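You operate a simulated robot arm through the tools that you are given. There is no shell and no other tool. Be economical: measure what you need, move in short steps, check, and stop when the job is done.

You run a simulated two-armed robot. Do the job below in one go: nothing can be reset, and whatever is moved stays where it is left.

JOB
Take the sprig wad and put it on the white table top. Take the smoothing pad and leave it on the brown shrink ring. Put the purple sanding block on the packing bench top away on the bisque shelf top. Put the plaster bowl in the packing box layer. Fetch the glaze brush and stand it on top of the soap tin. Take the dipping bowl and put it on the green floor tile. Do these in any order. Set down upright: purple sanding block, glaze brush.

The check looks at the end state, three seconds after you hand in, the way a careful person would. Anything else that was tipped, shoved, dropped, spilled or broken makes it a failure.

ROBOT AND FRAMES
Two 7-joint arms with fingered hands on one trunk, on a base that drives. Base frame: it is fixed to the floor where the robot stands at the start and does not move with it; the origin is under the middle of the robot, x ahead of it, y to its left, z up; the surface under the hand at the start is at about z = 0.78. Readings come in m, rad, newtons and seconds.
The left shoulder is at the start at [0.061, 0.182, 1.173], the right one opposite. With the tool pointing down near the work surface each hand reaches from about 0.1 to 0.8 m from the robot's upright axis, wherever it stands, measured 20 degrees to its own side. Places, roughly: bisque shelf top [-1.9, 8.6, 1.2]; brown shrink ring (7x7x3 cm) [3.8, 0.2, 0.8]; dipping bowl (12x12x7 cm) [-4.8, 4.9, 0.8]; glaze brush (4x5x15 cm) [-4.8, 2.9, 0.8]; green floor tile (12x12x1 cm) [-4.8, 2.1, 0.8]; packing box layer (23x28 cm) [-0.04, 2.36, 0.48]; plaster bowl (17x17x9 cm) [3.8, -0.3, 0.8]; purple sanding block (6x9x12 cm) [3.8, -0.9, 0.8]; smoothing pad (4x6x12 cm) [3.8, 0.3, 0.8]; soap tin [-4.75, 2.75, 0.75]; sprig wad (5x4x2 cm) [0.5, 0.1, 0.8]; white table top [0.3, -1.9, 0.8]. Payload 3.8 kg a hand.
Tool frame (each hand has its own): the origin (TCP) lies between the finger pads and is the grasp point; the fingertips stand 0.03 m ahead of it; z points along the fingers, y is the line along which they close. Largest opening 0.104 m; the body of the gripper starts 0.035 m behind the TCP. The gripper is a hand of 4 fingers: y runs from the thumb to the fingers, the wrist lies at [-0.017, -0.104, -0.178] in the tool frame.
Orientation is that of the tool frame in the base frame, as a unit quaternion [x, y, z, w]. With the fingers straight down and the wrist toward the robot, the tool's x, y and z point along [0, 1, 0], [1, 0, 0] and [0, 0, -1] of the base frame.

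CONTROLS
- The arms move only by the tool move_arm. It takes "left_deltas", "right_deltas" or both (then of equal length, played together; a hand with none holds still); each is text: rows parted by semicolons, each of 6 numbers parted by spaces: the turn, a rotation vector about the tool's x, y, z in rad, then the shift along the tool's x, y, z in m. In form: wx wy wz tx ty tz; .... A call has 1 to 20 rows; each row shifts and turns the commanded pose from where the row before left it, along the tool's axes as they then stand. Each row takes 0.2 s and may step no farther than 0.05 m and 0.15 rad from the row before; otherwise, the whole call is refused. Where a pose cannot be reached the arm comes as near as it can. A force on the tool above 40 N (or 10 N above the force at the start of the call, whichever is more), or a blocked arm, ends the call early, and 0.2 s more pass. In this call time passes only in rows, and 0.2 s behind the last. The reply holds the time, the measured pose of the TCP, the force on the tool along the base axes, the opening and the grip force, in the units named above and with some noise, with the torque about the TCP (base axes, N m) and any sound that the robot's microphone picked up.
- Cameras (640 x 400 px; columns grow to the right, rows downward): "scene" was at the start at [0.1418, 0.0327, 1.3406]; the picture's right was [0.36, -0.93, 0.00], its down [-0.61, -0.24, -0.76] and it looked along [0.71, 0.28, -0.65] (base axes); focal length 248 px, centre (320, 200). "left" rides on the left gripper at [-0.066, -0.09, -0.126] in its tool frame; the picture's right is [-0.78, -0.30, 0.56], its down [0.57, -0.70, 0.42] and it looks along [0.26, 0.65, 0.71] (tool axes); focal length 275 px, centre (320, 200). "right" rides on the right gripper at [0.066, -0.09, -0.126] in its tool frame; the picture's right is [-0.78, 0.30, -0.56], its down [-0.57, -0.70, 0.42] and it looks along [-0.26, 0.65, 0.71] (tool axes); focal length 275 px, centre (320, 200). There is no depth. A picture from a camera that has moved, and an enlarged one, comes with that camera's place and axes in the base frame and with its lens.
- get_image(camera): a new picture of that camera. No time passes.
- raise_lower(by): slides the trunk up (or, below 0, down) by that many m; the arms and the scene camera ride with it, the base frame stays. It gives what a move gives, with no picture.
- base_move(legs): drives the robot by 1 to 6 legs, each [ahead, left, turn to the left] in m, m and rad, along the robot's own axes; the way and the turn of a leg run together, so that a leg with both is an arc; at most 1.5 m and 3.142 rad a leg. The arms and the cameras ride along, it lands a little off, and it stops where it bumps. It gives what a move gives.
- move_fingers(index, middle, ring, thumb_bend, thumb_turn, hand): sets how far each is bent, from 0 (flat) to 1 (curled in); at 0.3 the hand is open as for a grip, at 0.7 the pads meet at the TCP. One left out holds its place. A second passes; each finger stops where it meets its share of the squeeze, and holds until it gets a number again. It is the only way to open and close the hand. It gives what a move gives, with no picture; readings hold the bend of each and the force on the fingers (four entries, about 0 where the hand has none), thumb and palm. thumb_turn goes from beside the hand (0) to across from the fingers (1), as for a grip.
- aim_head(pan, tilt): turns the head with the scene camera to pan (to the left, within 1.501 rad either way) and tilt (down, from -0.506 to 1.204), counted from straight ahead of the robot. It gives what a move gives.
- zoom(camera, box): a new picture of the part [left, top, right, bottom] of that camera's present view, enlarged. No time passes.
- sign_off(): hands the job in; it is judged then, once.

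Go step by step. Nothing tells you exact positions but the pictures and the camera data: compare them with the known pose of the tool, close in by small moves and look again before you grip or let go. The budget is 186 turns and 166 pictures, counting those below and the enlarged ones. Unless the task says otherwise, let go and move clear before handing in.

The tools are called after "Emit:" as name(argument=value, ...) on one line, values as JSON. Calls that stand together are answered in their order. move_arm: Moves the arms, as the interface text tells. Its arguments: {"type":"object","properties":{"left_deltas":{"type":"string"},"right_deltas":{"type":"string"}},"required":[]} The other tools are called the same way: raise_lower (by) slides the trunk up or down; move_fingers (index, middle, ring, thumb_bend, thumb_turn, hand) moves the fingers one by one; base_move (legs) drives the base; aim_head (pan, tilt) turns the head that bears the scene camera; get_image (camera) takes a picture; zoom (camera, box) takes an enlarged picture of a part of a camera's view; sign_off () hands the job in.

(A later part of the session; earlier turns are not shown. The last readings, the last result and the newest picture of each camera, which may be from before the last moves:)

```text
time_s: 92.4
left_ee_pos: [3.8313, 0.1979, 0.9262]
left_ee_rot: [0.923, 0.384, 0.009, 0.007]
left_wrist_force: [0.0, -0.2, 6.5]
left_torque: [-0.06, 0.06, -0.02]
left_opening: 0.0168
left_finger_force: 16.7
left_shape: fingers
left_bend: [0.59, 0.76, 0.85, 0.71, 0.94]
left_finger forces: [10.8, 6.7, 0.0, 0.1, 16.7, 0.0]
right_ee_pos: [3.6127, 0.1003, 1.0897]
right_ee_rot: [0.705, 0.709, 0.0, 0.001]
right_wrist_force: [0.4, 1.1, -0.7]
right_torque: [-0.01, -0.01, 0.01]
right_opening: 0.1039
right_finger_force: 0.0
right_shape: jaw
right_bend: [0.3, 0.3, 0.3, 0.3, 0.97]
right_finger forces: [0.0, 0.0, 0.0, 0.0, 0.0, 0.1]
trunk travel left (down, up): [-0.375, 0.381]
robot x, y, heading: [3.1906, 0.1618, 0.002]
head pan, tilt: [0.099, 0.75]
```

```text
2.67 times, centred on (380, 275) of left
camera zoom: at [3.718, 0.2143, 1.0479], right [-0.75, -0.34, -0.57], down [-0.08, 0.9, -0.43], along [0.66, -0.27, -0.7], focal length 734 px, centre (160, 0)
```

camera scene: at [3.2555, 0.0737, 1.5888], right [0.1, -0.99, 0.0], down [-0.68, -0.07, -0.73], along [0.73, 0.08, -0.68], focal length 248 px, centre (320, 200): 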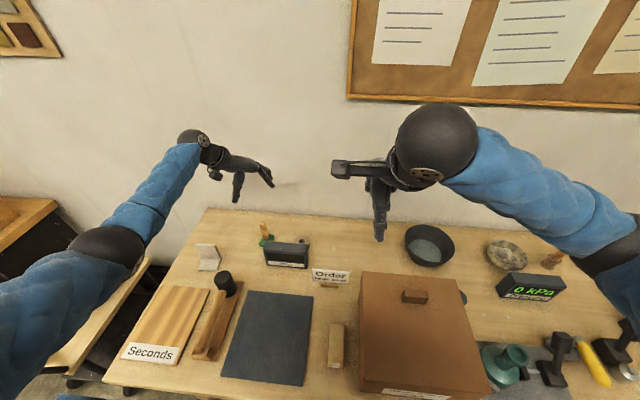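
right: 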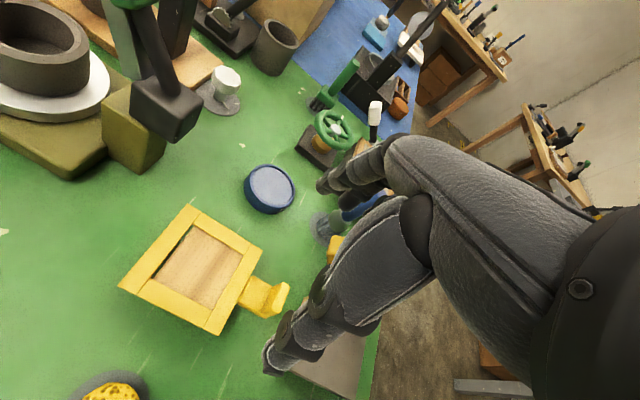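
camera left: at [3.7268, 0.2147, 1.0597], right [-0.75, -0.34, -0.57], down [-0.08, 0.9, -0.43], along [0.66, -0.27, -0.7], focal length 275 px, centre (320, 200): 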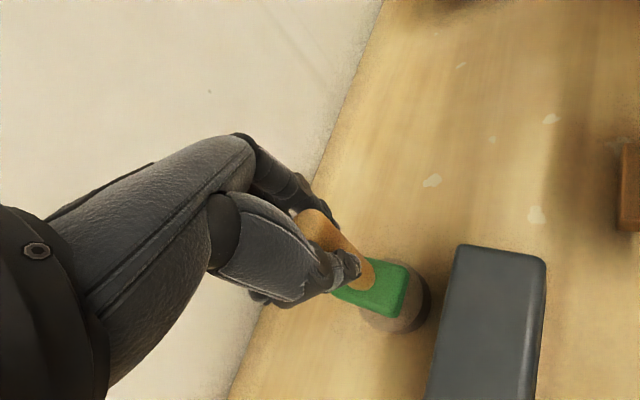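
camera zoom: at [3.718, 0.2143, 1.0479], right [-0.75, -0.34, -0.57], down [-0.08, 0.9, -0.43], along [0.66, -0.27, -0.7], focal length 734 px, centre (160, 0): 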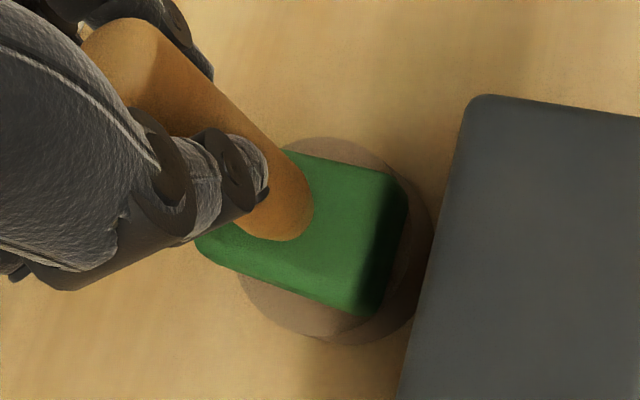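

Centred now. I open the hand modestly and rise straight up.

Emit:
move_fingers(hand="left", index=0.42, middle=0.42, ring=0.42, thumb_bend=0.45)

Emit:
get_image(camera="left")

Emit:
move_arm(left_deltas="0 0 0 0 0 -0.01; 0 0 0 0 0 -0.02; 0 0 0 0 0 -0.03; 0 0 0 0 0 -0.05; 0 0 0 0 0 -0.05; 0 0 0 0 0 -0.05")

Emit:
get_image(camera="left")

```text
time_s: 93.4
left_ee_pos: [3.8292, 0.1966, 0.9248]
left_ee_rot: [0.924, 0.383, 0.008, 0.006]
left_wrist_force: [0.6, -0.7, -0.2]
left_torque: [0.0, -0.02, -0.03]
left_opening: 0.0699
left_finger_force: 0.1
left_shape: fingers
left_bend: [0.42, 0.42, 0.42, 0.45, 0.97]
left_finger forces: [0.1, 0.1, 0.1, 0.0, 0.0, 0.1]
right_ee_pos: [3.6122, 0.0999, 1.0902]
right_ee_rot: [0.705, 0.709, 0.0, 0.001]
right_wrist_force: [0.0, -0.3, 0.5]
right_torque: [0.02, 0.02, -0.04]
right_opening: 0.1037
right_finger_force: 0.1
right_shape: jaw
right_bend: [0.3, 0.3, 0.3, 0.3, 0.97]
right_finger forces: [0.0, 0.0, 0.1, 0.0, 0.1, 0.0]
trunk travel left (down, up): [-0.375, 0.381]
robot x, y, heading: [3.1885, 0.1631, 0.005]
head pan, tilt: [0.099, 0.75]
```

```text
113 pictures are left
camera left: at [3.718, 0.2142, 1.0468], right [-0.75, -0.34, -0.57], down [-0.08, 0.9, -0.43], along [0.66, -0.27, -0.7], focal length 275 px, centre (320, 200)
```

left: 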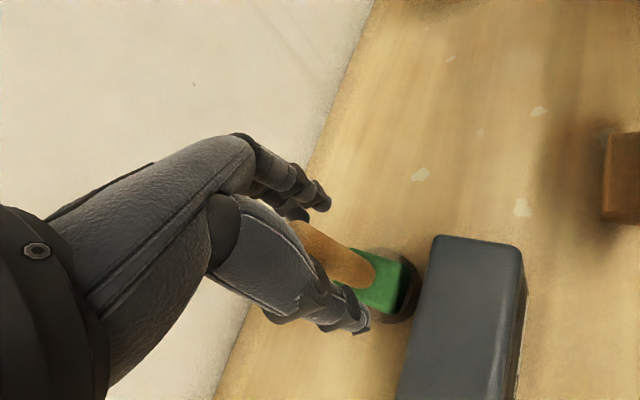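

```text
time_s: 94.8
left_ee_pos: [3.8234, 0.1984, 1.1359]
left_ee_rot: [0.924, 0.383, 0.007, 0.005]
left_wrist_force: [0.3, -0.9, 1.1]
left_torque: [-0.01, -0.04, 0.0]
left_opening: 0.0703
left_finger_force: 0.0
left_shape: fingers
left_bend: [0.42, 0.42, 0.42, 0.45, 0.97]
left_finger forces: [0.0, 0.0, 0.0, 0.0, 0.0, 0.0]
right_ee_pos: [3.6128, 0.0998, 1.0891]
right_ee_rot: [0.705, 0.709, 0.0, 0.0]
right_wrist_force: [-0.3, 0.1, 1.1]
right_torque: [0.02, 0.02, 0.0]
right_opening: 0.1037
right_finger_force: 0.0
right_shape: jaw
right_bend: [0.3, 0.3, 0.3, 0.3, 0.97]
right_finger forces: [0.0, 0.0, 0.0, 0.1, 0.0, 0.1]
trunk travel left (down, up): [-0.375, 0.381]
robot x, y, heading: [3.1898, 0.1621, 0.005]
head pan, tilt: [0.099, 0.75]
```

```text
112 pictures are left
camera left: at [3.7115, 0.2159, 1.2595], right [-0.75, -0.34, -0.57], down [-0.08, 0.9, -0.43], along [0.66, -0.27, -0.7], focal length 275 px, centre (320, 200)
```

left: 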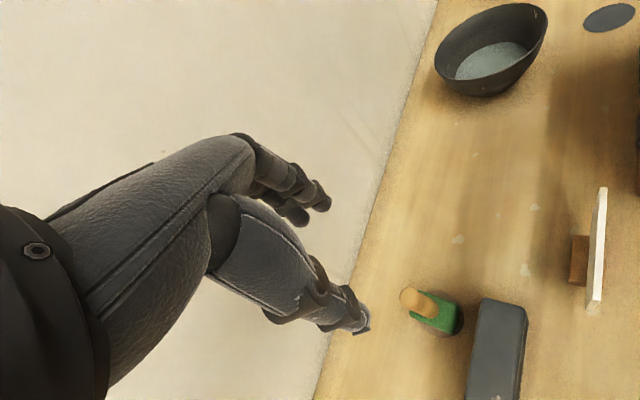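

Job 2 done: the pad stands on the ring. Now the dark plaster bowl (with plaster in it) near (3.82, -0.24): I retract the left hand, raise the right, and shift the base right.

Emit:
move_arm(left_deltas="0 0 0 0 0 -0.04; 0 0 0 -0.03 -0.03 0; 0 0 0 -0.03 -0.03 0; 0 0 0 -0.03 -0.03 0; 0 0 0 -0.03 -0.03 0", right_deltas="0 0 0 0 0 -0.04; 0 0 0 0 0 -0.02; 0 0 0 0 0 0; 0 0 0 0 0 0; 0 0 0 0 0 0")

Emit:
base_move(legs=[[0, -0.25, 0]])

Emit:
aim_head(pan=-0.3, tilt=0.75)

Emit:
get_image(camera="scene")

Emit:
get_image(camera="right")

```text
time_s: 96.0
left_ee_pos: [3.6525, 0.1988, 1.167]
left_ee_rot: [0.924, 0.382, 0.007, 0.005]
left_wrist_force: [0.4, 1.0, -0.4]
left_torque: [-0.03, -0.03, 0.01]
left_opening: 0.0703
left_finger_force: 0.0
left_shape: fingers
left_bend: [0.42, 0.42, 0.42, 0.45, 0.97]
left_finger forces: [0.0, 0.0, 0.0, 0.0, 0.0, 0.1]
right_ee_pos: [3.6106, 0.1033, 1.1523]
right_ee_rot: [0.705, 0.709, 0.0, -0.001]
right_wrist_force: [-0.6, -1.2, -0.1]
right_torque: [-0.06, -0.02, 0.0]
right_opening: 0.1039
right_finger_force: 0.0
right_shape: jaw
right_bend: [0.3, 0.3, 0.3, 0.3, 0.97]
right_finger forces: [0.0, 0.1, 0.0, 0.0, 0.0, 0.0]
trunk travel left (down, up): [-0.375, 0.381]
robot x, y, heading: [3.187, 0.1639, 0.003]
head pan, tilt: [0.099, 0.75]
```

```text
time_s: 97.9
left_ee_pos: [3.6556, -0.0642, 1.1674]
left_ee_rot: [0.924, 0.382, 0.009, 0.004]
left_wrist_force: [0.0, -0.7, 0.6]
left_torque: [0.02, 0.02, 0.02]
left_opening: 0.0704
left_finger_force: 0.0
left_shape: fingers
left_bend: [0.42, 0.42, 0.42, 0.45, 0.97]
left_finger forces: [0.0, 0.0, 0.1, 0.0, 0.1, 0.0]
right_ee_pos: [3.6115, -0.1602, 1.1519]
right_ee_rot: [0.707, 0.708, 0.0, 0.0]
right_wrist_force: [0.9, -0.1, -0.7]
right_torque: [0.03, 0.01, -0.01]
right_opening: 0.1041
right_finger_force: 0.0
right_shape: jaw
right_bend: [0.3, 0.3, 0.3, 0.3, 0.97]
right_finger forces: [0.1, 0.0, 0.0, 0.1, 0.0, 0.1]
trunk travel left (down, up): [-0.375, 0.381]
robot x, y, heading: [3.1892, -0.0967, -0.001]
head pan, tilt: [0.099, 0.75]
```

```text
time_s: 98.7
left_ee_pos: [3.6553, -0.0632, 1.1682]
left_ee_rot: [0.924, 0.382, 0.008, 0.005]
left_wrist_force: [0.8, 0.1, -0.2]
left_torque: [0.01, -0.01, 0.0]
left_opening: 0.0701
left_finger_force: 0.0
left_shape: fingers
left_bend: [0.42, 0.42, 0.42, 0.45, 0.97]
left_finger forces: [0.0, 0.0, 0.0, 0.0, 0.0, 0.0]
right_ee_pos: [3.6115, -0.1588, 1.1521]
right_ee_rot: [0.706, 0.708, 0.001, -0.001]
right_wrist_force: [-0.4, 0.3, -1.3]
right_torque: [0.0, -0.01, -0.01]
right_opening: 0.1035
right_finger_force: 0.0
right_shape: jaw
right_bend: [0.3, 0.3, 0.3, 0.3, 0.97]
right_finger forces: [0.1, 0.1, 0.0, 0.0, 0.0, 0.1]
trunk travel left (down, up): [-0.375, 0.381]
robot x, y, heading: [3.1905, -0.1018, -0.001]
head pan, tilt: [-0.3, 0.75]
```

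```text
111 pictures are left
camera scene: at [3.3159, -0.1204, 1.3877], right [-0.29, -0.96, 0.0], down [-0.65, 0.2, -0.73], along [0.7, -0.21, -0.68], focal length 248 px, centre (320, 200)
```

scene: 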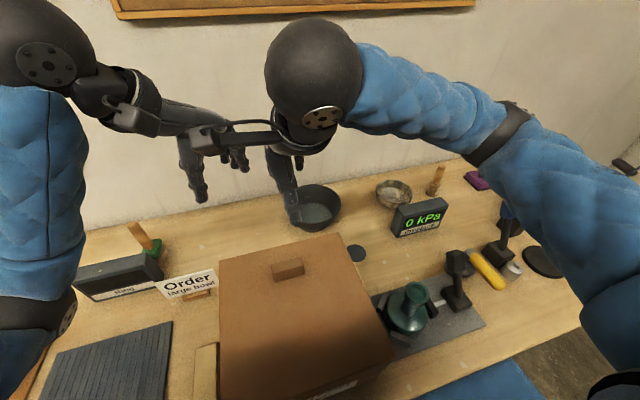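

```text
110 pictures are left
camera right: at [3.5212, -0.0935, 1.2776], right [0.3, -0.78, 0.56], down [-0.7, -0.57, -0.42], along [0.65, -0.26, -0.71], focal length 275 px, centre (320, 200)
```

right: 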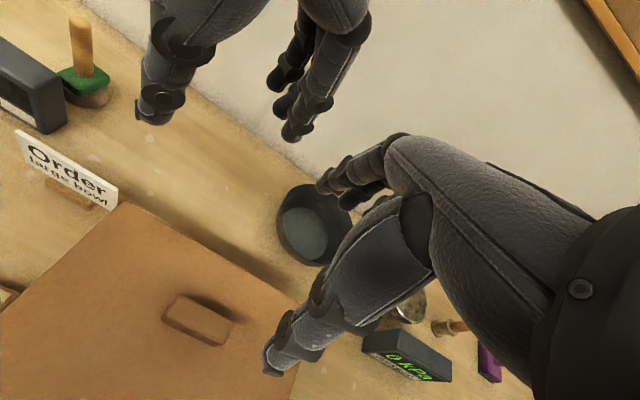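

Both hands are close together; I move the left one away while placing the right hand to the right of the bowl with a ~60° yaw.

Emit:
move_arm(left_deltas="0 0 0 0 -0.035 0; 0 0 0 0 -0.035 0; 0 0 0 0 -0.035 0; 0 0 0 0 -0.035 0; 0 0 0 0 0 0; 0 0 0 0 0 0; 0 0 0 0 0 0; 0 0 0 0 0 0; 0 0 0 0 0 0; 0 0 0 0 0 0; 0 0 0 0 0 0; 0 0 0 0 0 0", right_deltas="0 0 0 -0.04 0.026 0; 0 0 0 -0.04 0.026 0; 0 0 0 -0.04 0.026 0; 0 0 0 -0.04 0.026 0; 0 0 -0.15 -0.02 0.02 0; 0 0 -0.15 0 0 0; 0 0 -0.15 0 0 0; 0 0 -0.15 0 0 0; 0 0 -0.15 0 0 0; 0 0 -0.15 0 0 0; 0 0 -0.15 0 0 0; 0 0 0 0 0 0")

Emit:
get_image(camera="right")

Emit:
get_image(camera="scene")

```text
time_s: 101.3
left_ee_pos: [3.5539, 0.0347, 1.1692]
left_ee_rot: [0.924, 0.383, 0.008, 0.005]
left_wrist_force: [0.2, 0.7, 0.2]
left_torque: [0.01, 0.02, 0.05]
left_opening: 0.0702
left_finger_force: 0.0
left_shape: fingers
left_bend: [0.42, 0.42, 0.42, 0.45, 0.97]
left_finger forces: [0.0, 0.0, 0.0, 0.0, 0.0, 0.0]
right_ee_pos: [3.7365, -0.3382, 1.1511]
right_ee_rot: [0.256, 0.967, 0.0, 0.0]
right_wrist_force: [-0.2, 0.2, 0.5]
right_torque: [0.01, -0.01, -0.02]
right_opening: 0.1036
right_finger_force: 0.1
right_shape: jaw
right_bend: [0.3, 0.3, 0.3, 0.3, 0.97]
right_finger forces: [0.0, 0.0, 0.1, 0.0, 0.0, 0.0]
trunk travel left (down, up): [-0.375, 0.381]
robot x, y, heading: [3.1906, -0.0983, 0.003]
head pan, tilt: [-0.3, 0.75]
```

```text
109 pictures are left
camera right: at [3.6342, -0.3841, 1.2778], right [0.82, -0.13, 0.56], down [0.15, -0.89, -0.42], along [0.55, 0.43, -0.71], focal length 275 px, centre (320, 200)
```

right: 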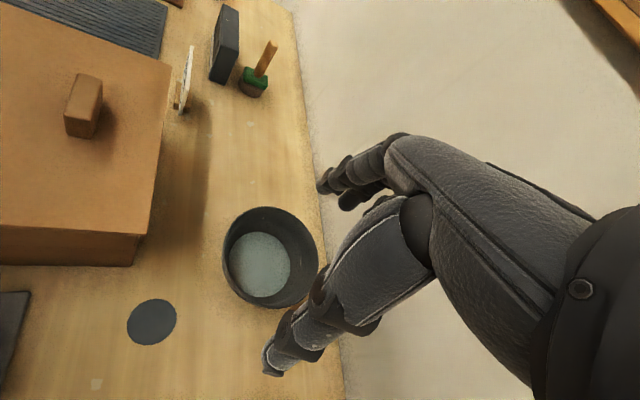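

```text
108 pictures are left
camera scene: at [3.3156, -0.1204, 1.3877], right [-0.29, -0.96, 0.0], down [-0.65, 0.2, -0.73], along [0.7, -0.22, -0.68], focal length 248 px, centre (320, 200)
```

scene: 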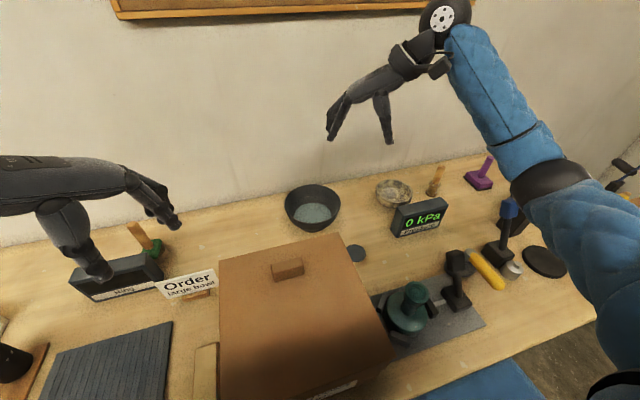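

Bowl rim centre ≈ (3.828, -0.261), rim z ≈ 0.875. I align the hand on the near-right rim and lower partly.

Emit:
move_arm(right_deltas="0 0 0 -0.02 0.015 0; 0 0 0 -0.021 0.016 0; 0 0 0 0 0 0.05; 0 0 0 0 0 0.05; 0 0 0 0 0 0.05; 0 0 0 0 0 0.04; 0 0 0 0 0 0.02; 0 0 0 0 0 0")

Emit:
get_image(camera="right")

Emit:
zoom(camera="scene", box=[240, 130, 400, 250])

```text
time_s: 103.1
left_ee_pos: [3.553, 0.0352, 1.169]
left_ee_rot: [0.924, 0.382, 0.008, 0.005]
left_wrist_force: [0.5, 0.6, -0.1]
left_torque: [0.01, 0.0, 0.0]
left_opening: 0.0701
left_finger_force: 0.0
left_shape: fingers
left_bend: [0.42, 0.42, 0.42, 0.45, 0.97]
left_finger forces: [0.0, 0.0, 0.0, 0.1, 0.0, 0.0]
right_ee_pos: [3.7852, -0.3306, 0.9399]
right_ee_rot: [0.256, 0.967, 0.0, 0.0]
right_wrist_force: [0.2, -0.1, -0.2]
right_torque: [-0.01, 0.01, -0.01]
right_opening: 0.1039
right_finger_force: 0.2
right_shape: jaw
right_bend: [0.3, 0.3, 0.3, 0.3, 0.97]
right_finger forces: [0.0, 0.1, 0.0, 0.0, 0.1, 0.0]
trunk travel left (down, up): [-0.375, 0.381]
robot x, y, heading: [3.1935, -0.1014, 0.002]
head pan, tilt: [-0.3, 0.75]
```

```text
107 pictures are left
camera right: at [3.6831, -0.3759, 1.0661], right [0.82, -0.13, 0.56], down [0.15, -0.89, -0.42], along [0.55, 0.43, -0.71], focal length 275 px, centre (320, 200)
```

right: 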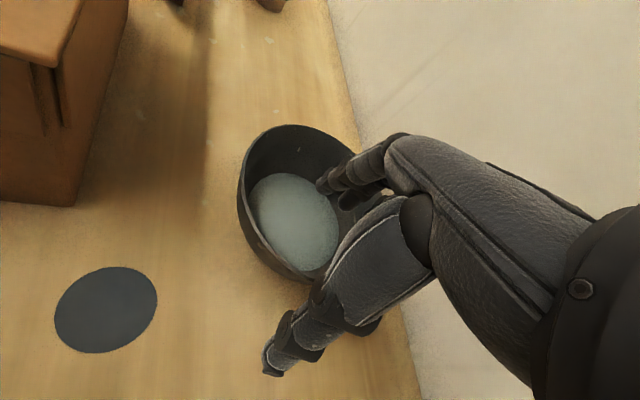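

```text
3.33 times, centred on (320, 190) of scene
camera zoom: at [3.3158, -0.1202, 1.3877], right [-0.29, -0.96, 0.0], down [-0.65, 0.2, -0.73], along [0.7, -0.22, -0.68], focal length 827 px, centre (320, 233)
```

zoom: 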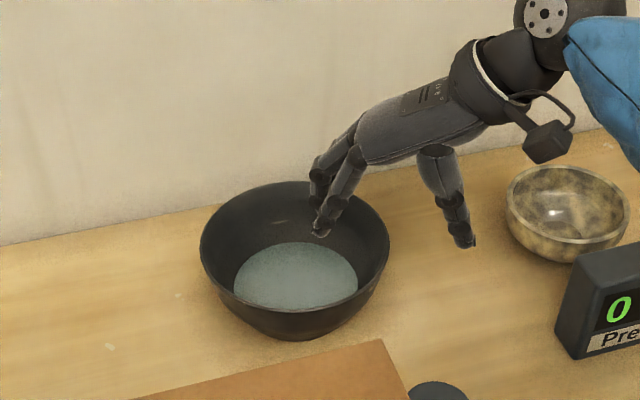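

The bowl holds liquid (surface ~4 cm below the rim), so it must stay level and fingers shallow. I lower so tips go ~3 cm inside the rim.

Emit:
move_arm(right_deltas="0 0 0 -0.0065 0.005 0.02; 0 0 0 0 0 0.02; 0 0 0 0 0 0.02")

Emit:
zoom(camera="scene", box=[260, 150, 390, 245])

Emit:
get_image(camera="right")

```text
time_s: 103.9
left_ee_pos: [3.556, 0.0348, 1.1682]
left_ee_rot: [0.924, 0.382, 0.008, 0.006]
left_wrist_force: [-0.3, 0.8, 0.2]
left_torque: [-0.01, 0.0, 0.0]
left_opening: 0.0703
left_finger_force: 0.0
left_shape: fingers
left_bend: [0.42, 0.42, 0.42, 0.45, 0.97]
left_finger forces: [0.1, 0.1, 0.0, 0.0, 0.1, 0.1]
right_ee_pos: [3.7954, -0.3299, 0.8813]
right_ee_rot: [0.257, 0.966, 0.0, 0.0]
right_wrist_force: [-0.4, 0.1, -0.6]
right_torque: [0.04, 0.03, -0.01]
right_opening: 0.1037
right_finger_force: 0.2
right_shape: jaw
right_bend: [0.3, 0.3, 0.3, 0.3, 0.97]
right_finger forces: [0.0, 0.0, 0.1, 0.0, 0.0, 0.0]
trunk travel left (down, up): [-0.375, 0.381]
robot x, y, heading: [3.1919, -0.0968, 0.002]
head pan, tilt: [-0.3, 0.75]
```

```text
4.21 times, centred on (325, 198) of scene
camera zoom: at [3.3163, -0.1202, 1.3876], right [-0.29, -0.96, 0.0], down [-0.65, 0.2, -0.73], along [0.7, -0.22, -0.68], focal length 1045 px, centre (299, 210)
```

zoom: 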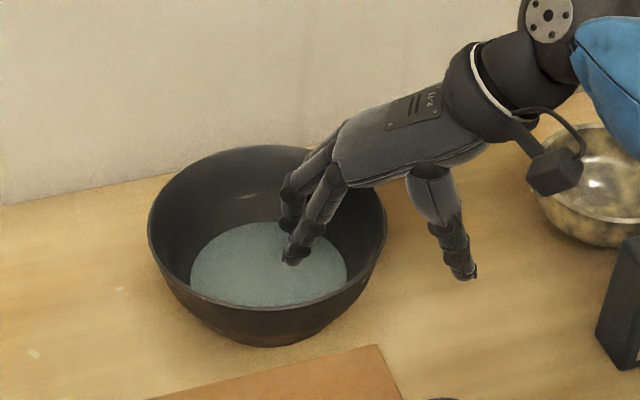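

```text
104 pictures are left
camera right: at [3.6935, -0.3745, 1.0074], right [0.82, -0.13, 0.56], down [0.15, -0.89, -0.42], along [0.55, 0.43, -0.71], focal length 275 px, centre (320, 200)
```

right: 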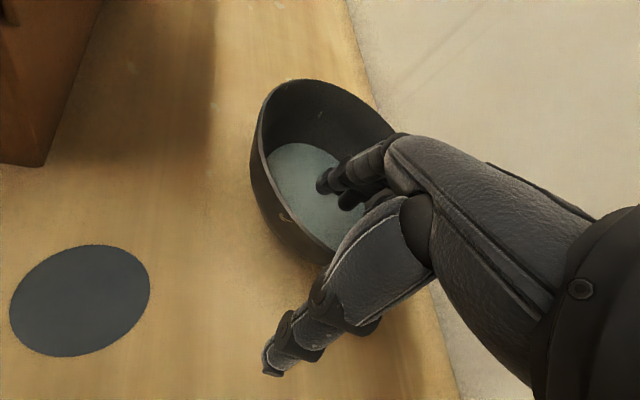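

Fingers are inside above the liquid, thumb outside. Closing in two stages.

Emit:
move_fingers(hand="right", index=0.55, middle=0.55, ring=0.55, thumb_bend=0.55)

Emit:
zoom(camera="scene", box=[260, 150, 390, 245])

```text
time_s: 104.9
left_ee_pos: [3.5537, 0.0348, 1.1695]
left_ee_rot: [0.924, 0.382, 0.008, 0.005]
left_wrist_force: [0.3, 0.1, -0.2]
left_torque: [-0.01, -0.03, -0.01]
left_opening: 0.07
left_finger_force: 0.1
left_shape: fingers
left_bend: [0.42, 0.42, 0.42, 0.45, 0.97]
left_finger forces: [0.1, 0.0, 0.0, 0.1, 0.0, 0.0]
right_ee_pos: [3.796, -0.328, 0.8809]
right_ee_rot: [0.256, 0.967, 0.0, 0.001]
right_wrist_force: [-0.1, 0.6, -0.1]
right_torque: [0.01, -0.01, 0.01]
right_opening: 0.0412
right_finger_force: 0.1
right_shape: fingers
right_bend: [0.55, 0.55, 0.55, 0.55, 0.97]
right_finger forces: [0.0, 0.0, 0.1, 0.1, 0.0, 0.1]
trunk travel left (down, up): [-0.375, 0.381]
robot x, y, heading: [3.1892, -0.0983, -0.004]
head pan, tilt: [-0.3, 0.75]
```

```text
4.21 times, centred on (325, 198) of scene
camera zoom: at [3.3158, -0.1203, 1.3877], right [-0.29, -0.96, 0.0], down [-0.65, 0.2, -0.73], along [0.7, -0.22, -0.68], focal length 1045 px, centre (299, 210)
```

zoom: 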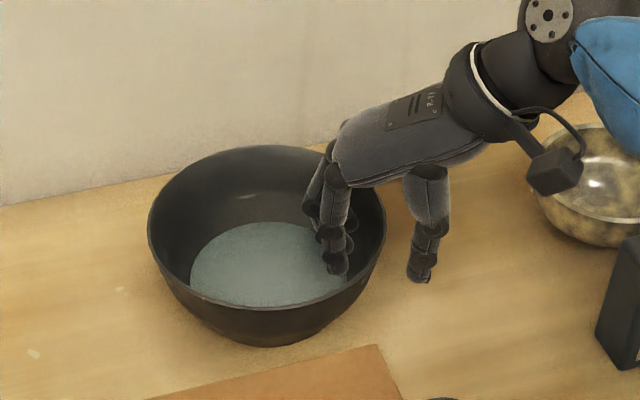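

Emit:
move_fingers(hand="right", index=0.7, middle=0.7, ring=0.7, thumb_bend=0.7)

Emit:
zoom(camera="scene", box=[260, 150, 390, 245])

```text
time_s: 105.9
left_ee_pos: [3.5529, 0.0351, 1.1679]
left_ee_rot: [0.924, 0.381, 0.007, 0.006]
left_wrist_force: [0.7, 0.5, -0.3]
left_torque: [0.02, 0.0, 0.01]
left_opening: 0.0702
left_finger_force: 0.0
left_shape: fingers
left_bend: [0.42, 0.42, 0.42, 0.45, 0.97]
left_finger forces: [0.0, 0.0, 0.0, 0.0, 0.1, 0.1]
right_ee_pos: [3.7948, -0.3294, 0.8814]
right_ee_rot: [0.256, 0.967, 0.0, 0.0]
right_wrist_force: [-0.3, -0.2, 0.3]
right_torque: [0.06, 0.04, 0.02]
right_opening: 0.0051
right_finger_force: 1.4
right_shape: fingers
right_bend: [0.69, 0.69, 0.69, 0.69, 0.97]
right_finger forces: [0.4, 0.7, 0.4, 0.0, 1.4, 0.0]
trunk travel left (down, up): [-0.375, 0.381]
robot x, y, heading: [3.1894, -0.0978, 0.001]
head pan, tilt: [-0.3, 0.75]
```

```text
4.21 times, centred on (325, 198) of scene
camera zoom: at [3.3159, -0.1203, 1.3877], right [-0.29, -0.96, 0.0], down [-0.65, 0.2, -0.73], along [0.7, -0.22, -0.68], focal length 1045 px, centre (299, 210)
```

zoom: 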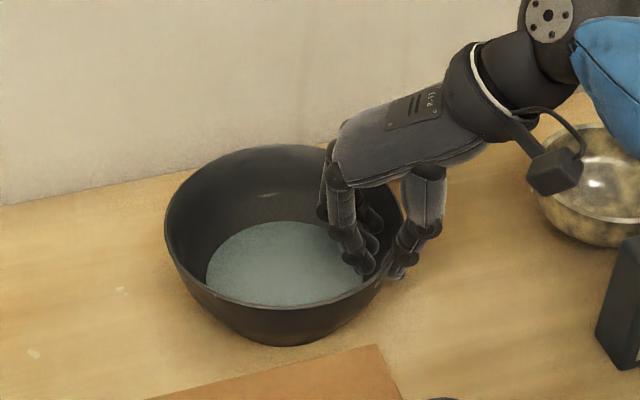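

The rim is pinched (5 mm wall). I squeeze harder, lift 2 cm and check for tilt.

Emit:
move_fingers(hand="right", index=0.95, middle=0.95, ring=0.95, thumb_bend=0.95)

Emit:
move_arm(right_deltas="0 0 0 0 0 -0.005; 0 0 0 0 0 -0.005; 0 0 0 0 0 -0.005; 0 0 0 0 0 0")

Emit:
zoom(camera="scene", box=[260, 150, 390, 245])

```text
time_s: 106.9
left_ee_pos: [3.5548, 0.0356, 1.1684]
left_ee_rot: [0.924, 0.382, 0.007, 0.005]
left_wrist_force: [-0.1, 0.4, 0.0]
left_torque: [0.0, 0.04, -0.01]
left_opening: 0.0703
left_finger_force: 0.1
left_shape: fingers
left_bend: [0.42, 0.42, 0.42, 0.45, 0.97]
left_finger forces: [0.1, 0.1, 0.0, 0.1, 0.1, 0.1]
right_ee_pos: [3.796, -0.3293, 0.8811]
right_ee_rot: [0.256, 0.967, 0.0, 0.0]
right_wrist_force: [-0.3, 0.6, 0.6]
right_torque: [0.12, -0.19, -0.07]
right_opening: 0.0014
right_finger_force: 19.0
right_shape: fingers
right_bend: [0.77, 0.95, 0.95, 0.76, 0.94]
right_finger forces: [18.1, 1.2, 0.1, 0.0, 19.0, 0.0]
trunk travel left (down, up): [-0.375, 0.381]
robot x, y, heading: [3.185, -0.0973, 0.002]
head pan, tilt: [-0.3, 0.75]
```

```text
time_s: 107.9
left_ee_pos: [3.5555, 0.0347, 1.1692]
left_ee_rot: [0.924, 0.381, 0.008, 0.006]
left_wrist_force: [-0.4, -1.5, -0.4]
left_torque: [-0.01, 0.0, -0.05]
left_opening: 0.0702
left_finger_force: 0.1
left_shape: fingers
left_bend: [0.42, 0.42, 0.42, 0.45, 0.97]
left_finger forces: [0.0, 0.1, 0.1, 0.1, 0.1, 0.0]
right_ee_pos: [3.7949, -0.3308, 0.8985]
right_ee_rot: [0.256, 0.967, 0.0, 0.0]
right_wrist_force: [0.3, 0.3, -1.1]
right_torque: [-0.03, -0.08, -0.02]
right_opening: 0.0
right_finger_force: 17.6
right_shape: fingers
right_bend: [0.77, 0.95, 0.95, 0.77, 0.94]
right_finger forces: [15.4, 2.7, 0.0, 0.0, 16.6, 0.0]
trunk travel left (down, up): [-0.375, 0.381]
robot x, y, heading: [3.1882, -0.0959, -0.003]
head pan, tilt: [-0.3, 0.75]
```

```text
4.21 times, centred on (325, 198) of scene
camera zoom: at [3.316, -0.1203, 1.3877], right [-0.29, -0.96, 0.0], down [-0.65, 0.2, -0.73], along [0.7, -0.22, -0.68], focal length 1045 px, centre (299, 210)
```

zoom: 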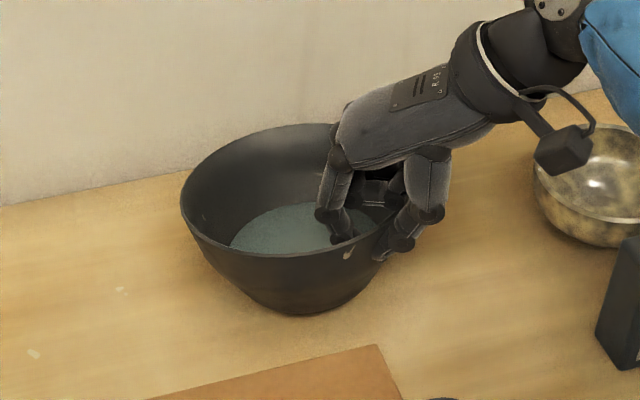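

The bowl rises and is light. I lift a bit more and check level from both cameras.

Emit:
move_arm(right_deltas="0 0 0 0 0 -0.01; 0 0 0 0 0 -0.01; 0 0 0 0 0 -0.01; 0 0 0 0 0 0")

Emit:
zoom(camera="scene", box=[260, 140, 390, 235])

Emit:
get_image(camera="right")

```text
time_s: 108.9
left_ee_pos: [3.5544, 0.0346, 1.1689]
left_ee_rot: [0.924, 0.382, 0.007, 0.005]
left_wrist_force: [0.6, -0.1, -0.7]
left_torque: [-0.01, 0.0, -0.01]
left_opening: 0.0703
left_finger_force: 0.0
left_shape: fingers
left_bend: [0.42, 0.42, 0.42, 0.45, 0.97]
left_finger forces: [0.1, 0.0, 0.0, 0.0, 0.2, 0.0]
right_ee_pos: [3.7954, -0.3304, 0.926]
right_ee_rot: [0.257, 0.966, 0.0, 0.0]
right_wrist_force: [0.6, 1.2, -1.0]
right_torque: [-0.03, -0.01, -0.02]
right_opening: 0.0
right_finger_force: 15.8
right_shape: fingers
right_bend: [0.77, 0.95, 0.95, 0.78, 0.95]
right_finger forces: [14.0, 2.6, 0.0, 0.0, 14.4, 0.0]
trunk travel left (down, up): [-0.375, 0.381]
robot x, y, heading: [3.1865, -0.0995, 0.005]
head pan, tilt: [-0.3, 0.75]
```

```text
4.21 times, centred on (325, 188) of scene
camera zoom: at [3.316, -0.1204, 1.3877], right [-0.29, -0.96, 0.0], down [-0.65, 0.2, -0.73], along [0.7, -0.22, -0.68], focal length 1045 px, centre (299, 253)
```

zoom: 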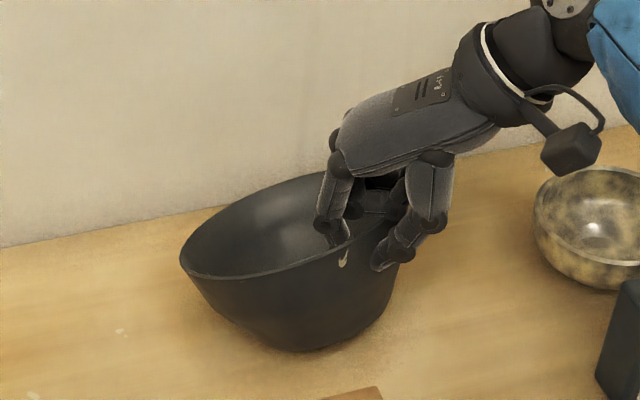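

```text
99 pictures are left
camera right: at [3.6932, -0.3758, 1.0511], right [0.82, -0.13, 0.56], down [0.15, -0.89, -0.42], along [0.55, 0.43, -0.71], focal length 275 px, centre (320, 200)
```

right: 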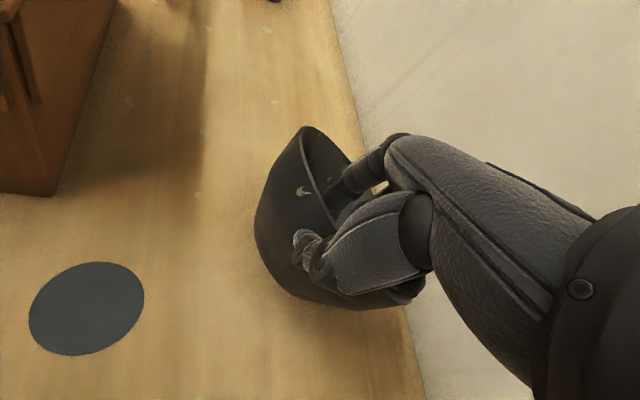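

The bowl is tilting—one-handed pinch isn't enough. I lower it straight back before anything spills.

Emit:
move_arm(right_deltas="0 0 0 0 0 0.01; 0 0 0 0 0 0.01; 0 0 0 0 0 0.01; 0 0 0 0 0 0.008; 0 0 0 0 0 0.004; 0 0 0 0 0 0.003")

Emit:
zoom(camera="scene", box=[260, 150, 390, 245])

```text
time_s: 110.3
left_ee_pos: [3.5529, 0.0358, 1.1688]
left_ee_rot: [0.924, 0.382, 0.009, 0.004]
left_wrist_force: [0.3, -0.2, -0.7]
left_torque: [-0.02, 0.01, 0.03]
left_opening: 0.0699
left_finger_force: 0.0
left_shape: fingers
left_bend: [0.42, 0.42, 0.42, 0.45, 0.97]
left_finger forces: [0.0, 0.0, 0.0, 0.0, 0.1, 0.0]
right_ee_pos: [3.7944, -0.3304, 0.8809]
right_ee_rot: [0.257, 0.967, 0.0, 0.0]
right_wrist_force: [-0.7, -1.0, 1.2]
right_torque: [0.15, -0.17, -0.07]
right_opening: 0.001
right_finger_force: 20.9
right_shape: fingers
right_bend: [0.77, 0.95, 0.95, 0.77, 0.95]
right_finger forces: [19.5, 2.1, 0.0, 0.1, 20.7, 0.0]
trunk travel left (down, up): [-0.375, 0.381]
robot x, y, heading: [3.1891, -0.0967, 0.001]
head pan, tilt: [-0.3, 0.75]
```

```text
4.21 times, centred on (325, 198) of scene
camera zoom: at [3.3156, -0.1204, 1.3877], right [-0.29, -0.96, 0.0], down [-0.65, 0.2, -0.73], along [0.7, -0.22, -0.68], focal length 1045 px, centre (299, 210)
```

zoom: 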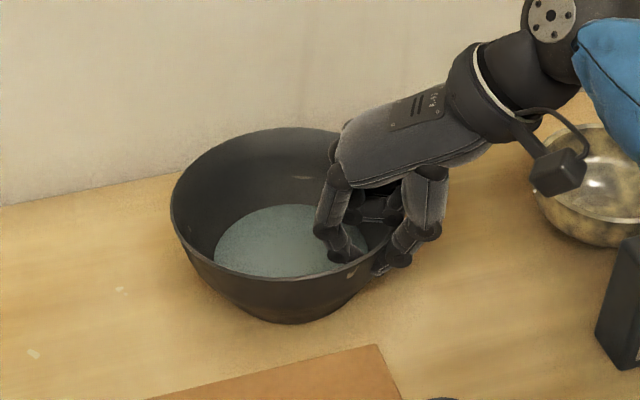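

The bowl is back on the bench, unspilled. I'll carry it two-handed from opposite rims instead. Release the right hand, raise, yaw to 90°, and centre the base on the bowl.

Emit:
move_fingers(hand="right", index=0.4, middle=0.4, ring=0.4, thumb_bend=0.3)

Emit:
move_arm(right_deltas="0 0 0 0 0 -0.02; 0 0 0 0 0 -0.04; 0 0 0 0 0 -0.05; 0 0 0 0 0 -0.05; 0 0 0 0 -0.05 -0.0; 0 0 -0.15 0 0 0; 0 0 -0.15 0 0 0; 0 0 -0.22 0 0 0")

Emit:
get_image(camera="scene")

```text
time_s: 111.3
left_ee_pos: [3.5553, 0.0355, 1.1682]
left_ee_rot: [0.924, 0.382, 0.008, 0.004]
left_wrist_force: [-0.3, 0.1, 0.2]
left_torque: [0.01, 0.0, -0.02]
left_opening: 0.0703
left_finger_force: 0.0
left_shape: fingers
left_bend: [0.42, 0.42, 0.42, 0.45, 0.97]
left_finger forces: [0.1, 0.0, 0.0, 0.0, 0.0, 0.1]
right_ee_pos: [3.7951, -0.3299, 0.882]
right_ee_rot: [0.256, 0.967, 0.001, 0.001]
right_wrist_force: [0.5, 0.2, 0.0]
right_torque: [0.0, -0.01, 0.01]
right_opening: 0.0915
right_finger_force: 0.1
right_shape: fingers
right_bend: [0.4, 0.4, 0.4, 0.3, 0.97]
right_finger forces: [0.0, 0.0, 0.0, 0.0, 0.0, 0.0]
trunk travel left (down, up): [-0.375, 0.381]
robot x, y, heading: [3.1901, -0.0951, -0.001]
head pan, tilt: [-0.3, 0.75]
```

```text
refused: row 8 steps farther than a row can; nothing moved
```

```text
97 pictures are left
camera scene: at [3.3159, -0.1203, 1.3877], right [-0.29, -0.96, 0.0], down [-0.65, 0.2, -0.73], along [0.7, -0.22, -0.68], focal length 248 px, centre (320, 200)
```

scene: 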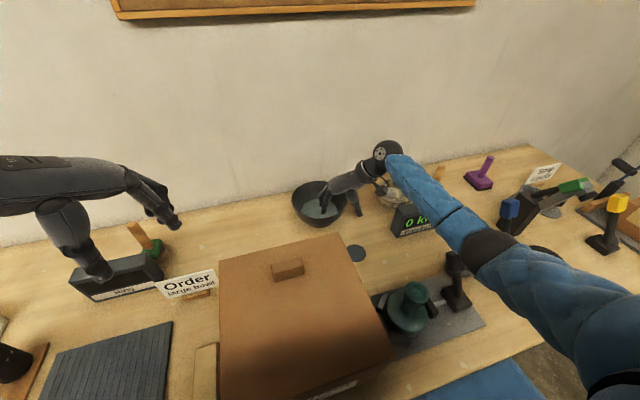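

Emit:
move_arm(right_deltas="0 0 0 0 0 -0.02; 0 0 0 0 0 -0.04; 0 0 0 0 0 -0.05; 0 0 0 0 0 -0.05; 0 0 0 0 -0.05 0; 0 0 -0.15 0 0 0; 0 0 -0.15 0 0 0; 0 0 -0.15 0 0 0; 0 0 -0.07 0 0 0")

Emit:
base_move(legs=[[0, -0.16, 0]])

Emit:
aim_head(pan=0.0, tilt=0.75)

Emit:
get_image(camera="scene")

```text
time_s: 113.3
left_ee_pos: [3.5535, 0.0345, 1.1687]
left_ee_rot: [0.924, 0.382, 0.007, 0.005]
left_wrist_force: [0.0, -0.4, 0.0]
left_torque: [-0.01, -0.01, 0.0]
left_opening: 0.0702
left_finger_force: 0.1
left_shape: fingers
left_bend: [0.42, 0.42, 0.42, 0.45, 0.97]
left_finger forces: [0.0, 0.0, 0.1, 0.0, 0.0, 0.0]
right_ee_pos: [3.771, -0.3752, 1.0412]
right_ee_rot: [-0.001, 1.0, 0.0, 0.0]
right_wrist_force: [0.0, 0.5, 0.8]
right_torque: [-0.02, 0.01, 0.01]
right_opening: 0.0918
right_finger_force: 0.0
right_shape: fingers
right_bend: [0.4, 0.4, 0.4, 0.3, 0.97]
right_finger forces: [0.0, 0.2, 0.1, 0.0, 0.0, 0.0]
trunk travel left (down, up): [-0.375, 0.381]
robot x, y, heading: [3.1926, -0.0959, -0.001]
head pan, tilt: [-0.3, 0.75]
```

```text
time_s: 114.8
left_ee_pos: [3.5548, -0.1263, 1.1676]
left_ee_rot: [0.924, 0.382, 0.009, 0.003]
left_wrist_force: [-0.4, -1.2, 0.0]
left_torque: [0.05, -0.03, 0.0]
left_opening: 0.0704
left_finger_force: 0.1
left_shape: fingers
left_bend: [0.42, 0.42, 0.42, 0.45, 0.97]
left_finger forces: [0.0, 0.0, 0.1, 0.0, 0.0, 0.0]
right_ee_pos: [3.7708, -0.5358, 1.0411]
right_ee_rot: [0.0, 1.0, 0.001, -0.001]
right_wrist_force: [-0.7, -1.0, 0.7]
right_torque: [0.06, 0.01, -0.03]
right_opening: 0.0918
right_finger_force: 0.1
right_shape: fingers
right_bend: [0.4, 0.4, 0.4, 0.3, 0.97]
right_finger forces: [0.1, 0.0, 0.1, 0.0, 0.0, 0.0]
trunk travel left (down, up): [-0.375, 0.381]
robot x, y, heading: [3.1895, -0.2583, 0.004]
head pan, tilt: [-0.3, 0.75]
```

```text
time_s: 115.5
left_ee_pos: [3.5527, -0.1243, 1.1687]
left_ee_rot: [0.924, 0.382, 0.008, 0.005]
left_wrist_force: [-0.1, -1.1, 0.6]
left_torque: [-0.03, 0.01, 0.07]
left_opening: 0.0703
left_finger_force: 0.1
left_shape: fingers
left_bend: [0.42, 0.42, 0.42, 0.45, 0.97]
left_finger forces: [0.0, 0.0, 0.0, 0.0, 0.0, 0.1]
right_ee_pos: [3.7701, -0.5355, 1.0417]
right_ee_rot: [-0.002, 1.0, 0.0, 0.0]
right_wrist_force: [-0.6, -0.3, 0.5]
right_torque: [-0.05, 0.0, -0.03]
right_opening: 0.0918
right_finger_force: 0.0
right_shape: fingers
right_bend: [0.4, 0.4, 0.4, 0.3, 0.97]
right_finger forces: [0.0, 0.0, 0.0, 0.1, 0.1, 0.0]
trunk travel left (down, up): [-0.375, 0.381]
robot x, y, heading: [3.1887, -0.2586, 0.001]
head pan, tilt: [0.0, 0.75]
```

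```text
96 pictures are left
camera scene: at [3.3198, -0.2572, 1.3877], right [0.0, -1.0, 0.0], down [-0.68, 0.0, -0.73], along [0.73, 0.0, -0.68], focal length 248 px, centre (320, 200)
```

scene: 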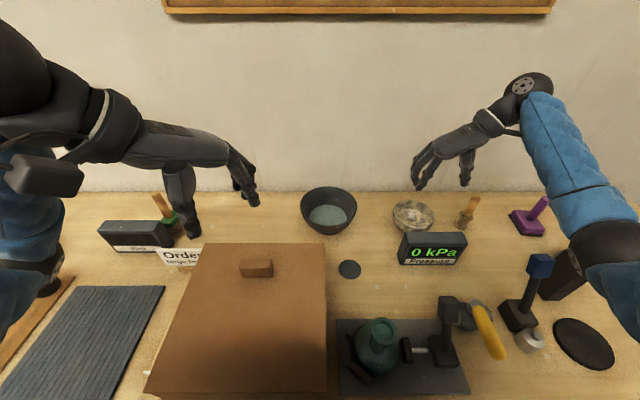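

Bowl centre now at (3.845, -0.281). I bring both hands above the opposite left and right rims.

Emit:
move_fingers(hand="left", index=0.4, middle=0.4, ring=0.4, thumb_bend=0.3)

Emit:
move_arm(left_deltas="0 0 0.15 0 0 0; 0 0 0.15 0 0 0; 0 0 0.15 0 0 0; 0 0 0.15 0 0 0; 0 0 0.15 0 0 0; 0 0 0.035 0 0 0; 0 0 0 0.048 0.012 0; 0 0 0 0.048 0.012 0; 0 0 0 0.048 0.012 0; 0 0 0 0.048 0.012 0; 0 0 0 0.048 0.012 0; 0 0 0 0.048 0.012 0; 0 0 0 0 0 0.04; 0 0 0 0 0 0.04; 0 0 0 0 0 0.04; 0 0 0 0 0 0.01", right_deltas="0 0 0 -0.015 0.034 0; 0 0 0 -0.015 0.034 0; 0 0 0 -0.015 0.034 0; 0 0 0 -0.015 0.034 0; 0 0 0 -0.015 0.034 0; 0 0 0 0 0 0; 0 0 0 0 0 0; 0 0 0 0 0 0; 0 0 0 0 0 0; 0 0 0 0 0 0; 0 0 0 0 0 0; 0 0 0 0 0 0; 0 0 0 0 0 0; 0 0 0 0 0 0; 0 0 0 0 0 0; 0 0 0 0 0 0")

Emit:
get_image(camera="scene")

Emit:
get_image(camera="left")

```text
time_s: 116.5
left_ee_pos: [3.5556, -0.1249, 1.1684]
left_ee_rot: [0.924, 0.382, 0.009, 0.004]
left_wrist_force: [0.8, 0.6, -0.1]
left_torque: [0.01, -0.02, -0.02]
left_opening: 0.0916
left_finger_force: 0.1
left_shape: fingers
left_bend: [0.4, 0.4, 0.4, 0.3, 0.97]
left_finger forces: [0.0, 0.1, 0.0, 0.0, 0.0, 0.0]
right_ee_pos: [3.7708, -0.535, 1.0411]
right_ee_rot: [-0.001, 1.0, 0.0, 0.0]
right_wrist_force: [-0.8, -0.2, 0.1]
right_torque: [0.0, 0.0, -0.01]
right_opening: 0.0919
right_finger_force: 0.1
right_shape: fingers
right_bend: [0.4, 0.4, 0.4, 0.3, 0.97]
right_finger forces: [0.0, 0.0, 0.0, 0.1, 0.0, 0.0]
trunk travel left (down, up): [-0.375, 0.381]
robot x, y, heading: [3.1855, -0.2597, 0.001]
head pan, tilt: [0.0, 0.75]
```

```text
time_s: 120.0
left_ee_pos: [3.8331, -0.1954, 1.0428]
left_ee_rot: [1.0, -0.001, 0.01, 0.001]
left_wrist_force: [0.2, -0.4, 0.2]
left_torque: [0.0, -0.01, -0.05]
left_opening: 0.0921
left_finger_force: 0.0
left_shape: fingers
left_bend: [0.4, 0.4, 0.4, 0.3, 0.97]
left_finger forces: [0.0, 0.0, 0.0, 0.0, 0.1, 0.1]
left hand out of reach, approached as far as the arm can: row 12
right_ee_pos: [3.8433, -0.3694, 1.0411]
right_ee_rot: [0.0, 1.0, 0.0, 0.001]
right_wrist_force: [0.2, 0.3, 0.1]
right_torque: [0.03, -0.01, -0.04]
right_opening: 0.092
right_finger_force: 0.0
right_shape: fingers
right_bend: [0.4, 0.4, 0.4, 0.3, 0.97]
right_finger forces: [0.0, 0.0, 0.0, 0.0, 0.0, 0.0]
trunk travel left (down, up): [-0.375, 0.381]
robot x, y, heading: [3.1904, -0.2584, 0.004]
head pan, tilt: [0.0, 0.75]
```

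```text
95 pictures are left
camera scene: at [3.3188, -0.2579, 1.3879], right [0.0, -1.0, 0.0], down [-0.68, 0.0, -0.73], along [0.73, 0.0, -0.68], focal length 248 px, centre (320, 200)
```

scene: 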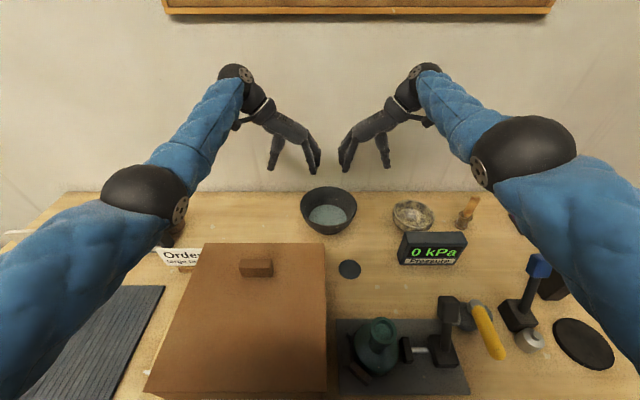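

```text
94 pictures are left
camera left: at [3.7637, -0.1047, 1.1656], right [-0.76, 0.3, -0.57], down [0.58, 0.7, -0.41], along [0.28, -0.65, -0.71], focal length 275 px, centre (320, 200)
```

left: 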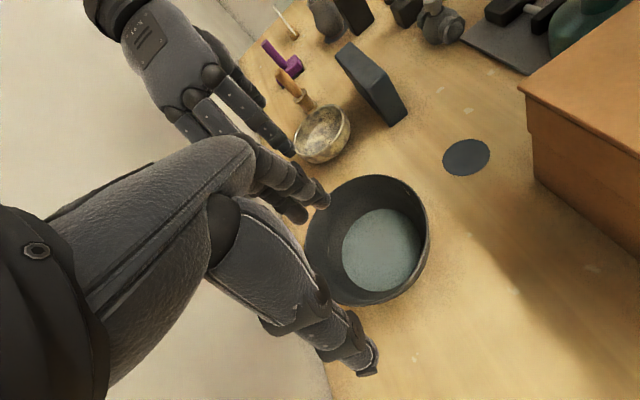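

Left reach is at its edge, so I roll the base 3 cm forward, correct the hands and lower both partway.

Emit:
base_move(legs=[[0.03, 0, 0]])

Emit:
move_arm(left_deltas="0 0 0 -0.018 0 0; 0 0 0 0 0 0.04; 0 0 0 0 0 0.04; 0 0 0 0 0 0.03; 0 0 0 0 0 0", right_deltas="0 0 0 0.028 0.01 0; 0 0 0 0 0 0.04; 0 0 0 0 0 0.04; 0 0 0 0 0 0.03; 0 0 0 0 0 0")

Emit:
zoom(camera="scene", box=[240, 130, 420, 250])

Emit:
get_image(camera="right")

```text
time_s: 120.8
left_ee_pos: [3.8654, -0.1946, 1.0397]
left_ee_rot: [1.0, 0.0, 0.009, 0.002]
left_wrist_force: [1.5, -0.7, 0.4]
left_torque: [0.01, 0.04, -0.03]
left_opening: 0.0919
left_finger_force: 0.0
left_shape: fingers
left_bend: [0.4, 0.4, 0.4, 0.3, 0.97]
left_finger forces: [0.0, 0.1, 0.1, 0.1, 0.0, 0.1]
right_ee_pos: [3.8773, -0.3677, 1.039]
right_ee_rot: [0.0, 1.0, 0.0, 0.0]
right_wrist_force: [0.1, -0.6, -0.5]
right_torque: [0.03, 0.05, 0.0]
right_opening: 0.092
right_finger_force: 0.1
right_shape: fingers
right_bend: [0.4, 0.4, 0.4, 0.3, 0.97]
right_finger forces: [0.1, 0.1, 0.0, 0.0, 0.0, 0.0]
trunk travel left (down, up): [-0.375, 0.381]
robot x, y, heading: [3.221, -0.2608, 0.005]
head pan, tilt: [0.0, 0.75]
```

```text
time_s: 122.0
left_ee_pos: [3.8489, -0.1965, 0.9302]
left_ee_rot: [1.0, 0.0, 0.009, 0.002]
left_wrist_force: [0.2, 0.1, 0.7]
left_torque: [0.04, 0.0, -0.01]
left_opening: 0.0918
left_finger_force: 0.1
left_shape: fingers
left_bend: [0.4, 0.4, 0.4, 0.3, 0.97]
left_finger forces: [0.0, 0.0, 0.1, 0.1, 0.0, 0.0]
right_ee_pos: [3.8631, -0.3582, 0.9308]
right_ee_rot: [-0.001, 1.0, -0.001, 0.001]
right_wrist_force: [0.0, 0.2, 1.1]
right_torque: [-0.02, -0.03, 0.02]
right_opening: 0.092
right_finger_force: 0.1
right_shape: fingers
right_bend: [0.4, 0.4, 0.4, 0.3, 0.97]
right_finger forces: [0.0, 0.0, 0.1, 0.0, 0.0, 0.0]
right hand out of reach, approached as far as the arm can: row 1, 4
trunk travel left (down, up): [-0.375, 0.381]
robot x, y, heading: [3.2195, -0.2594, 0.005]
head pan, tilt: [0.0, 0.75]
```

```text
3.33 times, centred on (330, 190) of scene
camera zoom: at [3.3503, -0.2567, 1.3878], right [0.0, -1.0, 0.0], down [-0.68, 0.0, -0.73], along [0.73, 0.0, -0.68], focal length 827 px, centre (287, 233)
```

zoom: 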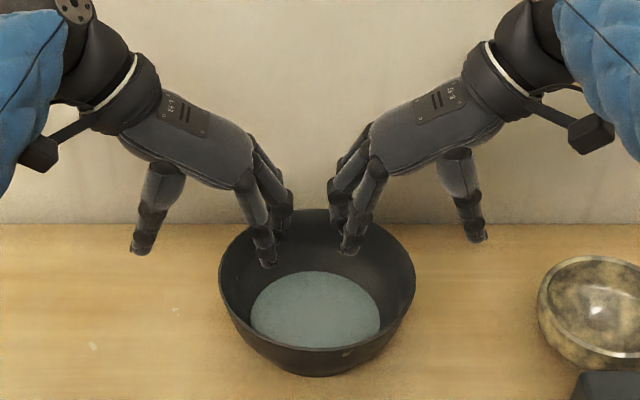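

```text
92 pictures are left
camera right: at [3.797, -0.4476, 1.0569], right [0.77, 0.3, 0.56], down [0.57, -0.7, -0.42], along [0.27, 0.65, -0.71], focal length 275 px, centre (320, 200)
```

right: 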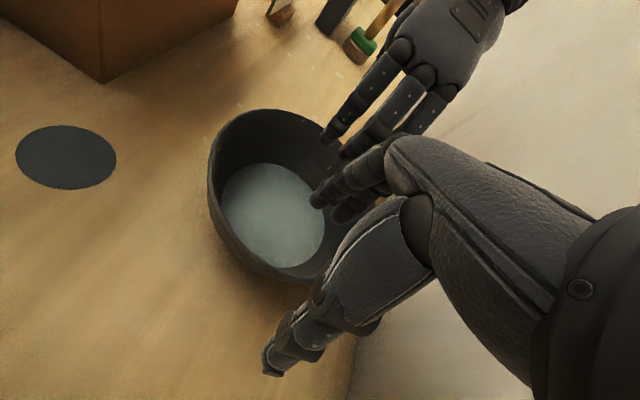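

Positions fit; small correction on the right and then descend 5 cm with both.

Emit:
move_arm(left_deltas="0 0 0 -0.002 0 0; 0 0 0 0 0 0.02; 0 0 0 0 0 0.02; 0 0 0 0 0 0.01; 0 0 0 0 0 0", right_deltas="0 0 0 0.017 0 0; 0 0 0 0 0 0.02; 0 0 0 0 0 0.02; 0 0 0 0 0 0.01; 0 0 0 0 0 0")

Emit:
zoom(camera="scene", box=[240, 130, 420, 250])

```text
time_s: 123.2
left_ee_pos: [3.8458, -0.1963, 0.8819]
left_ee_rot: [1.0, -0.001, 0.01, 0.002]
left_wrist_force: [0.4, 0.4, -0.1]
left_torque: [0.03, 0.0, -0.03]
left_opening: 0.0917
left_finger_force: 0.0
left_shape: fingers
left_bend: [0.4, 0.4, 0.4, 0.3, 0.97]
left_finger forces: [0.0, 0.0, 0.0, 0.0, 0.0, 0.1]
right_ee_pos: [3.8533, -0.3585, 0.8813]
right_ee_rot: [0.0, 1.0, -0.001, 0.002]
right_wrist_force: [0.2, -0.4, -0.2]
right_torque: [0.02, -0.02, -0.02]
right_opening: 0.092
right_finger_force: 0.1
right_shape: fingers
right_bend: [0.4, 0.4, 0.4, 0.3, 0.97]
right_finger forces: [0.1, 0.0, 0.1, 0.0, 0.0, 0.1]
right hand out of reach, approached as far as the arm can: row 1, 2, 3
trunk travel left (down, up): [-0.375, 0.381]
robot x, y, heading: [3.2222, -0.2606, 0.003]
head pan, tilt: [0.0, 0.75]
```

```text
3.33 times, centred on (330, 190) of scene
camera zoom: at [3.3507, -0.257, 1.3877], right [0.0, -1.0, 0.0], down [-0.68, 0.0, -0.73], along [0.73, 0.0, -0.68], focal length 827 px, centre (287, 233)
```

zoom: 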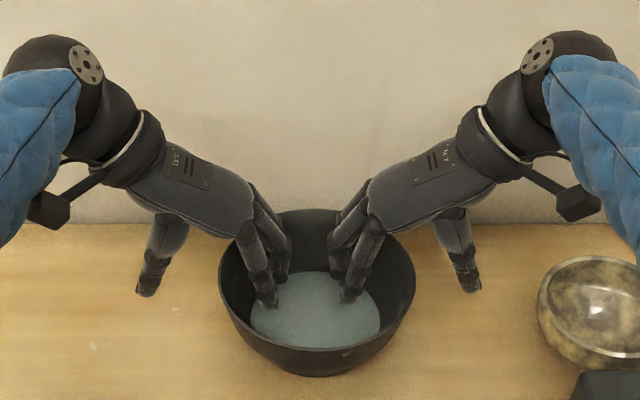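

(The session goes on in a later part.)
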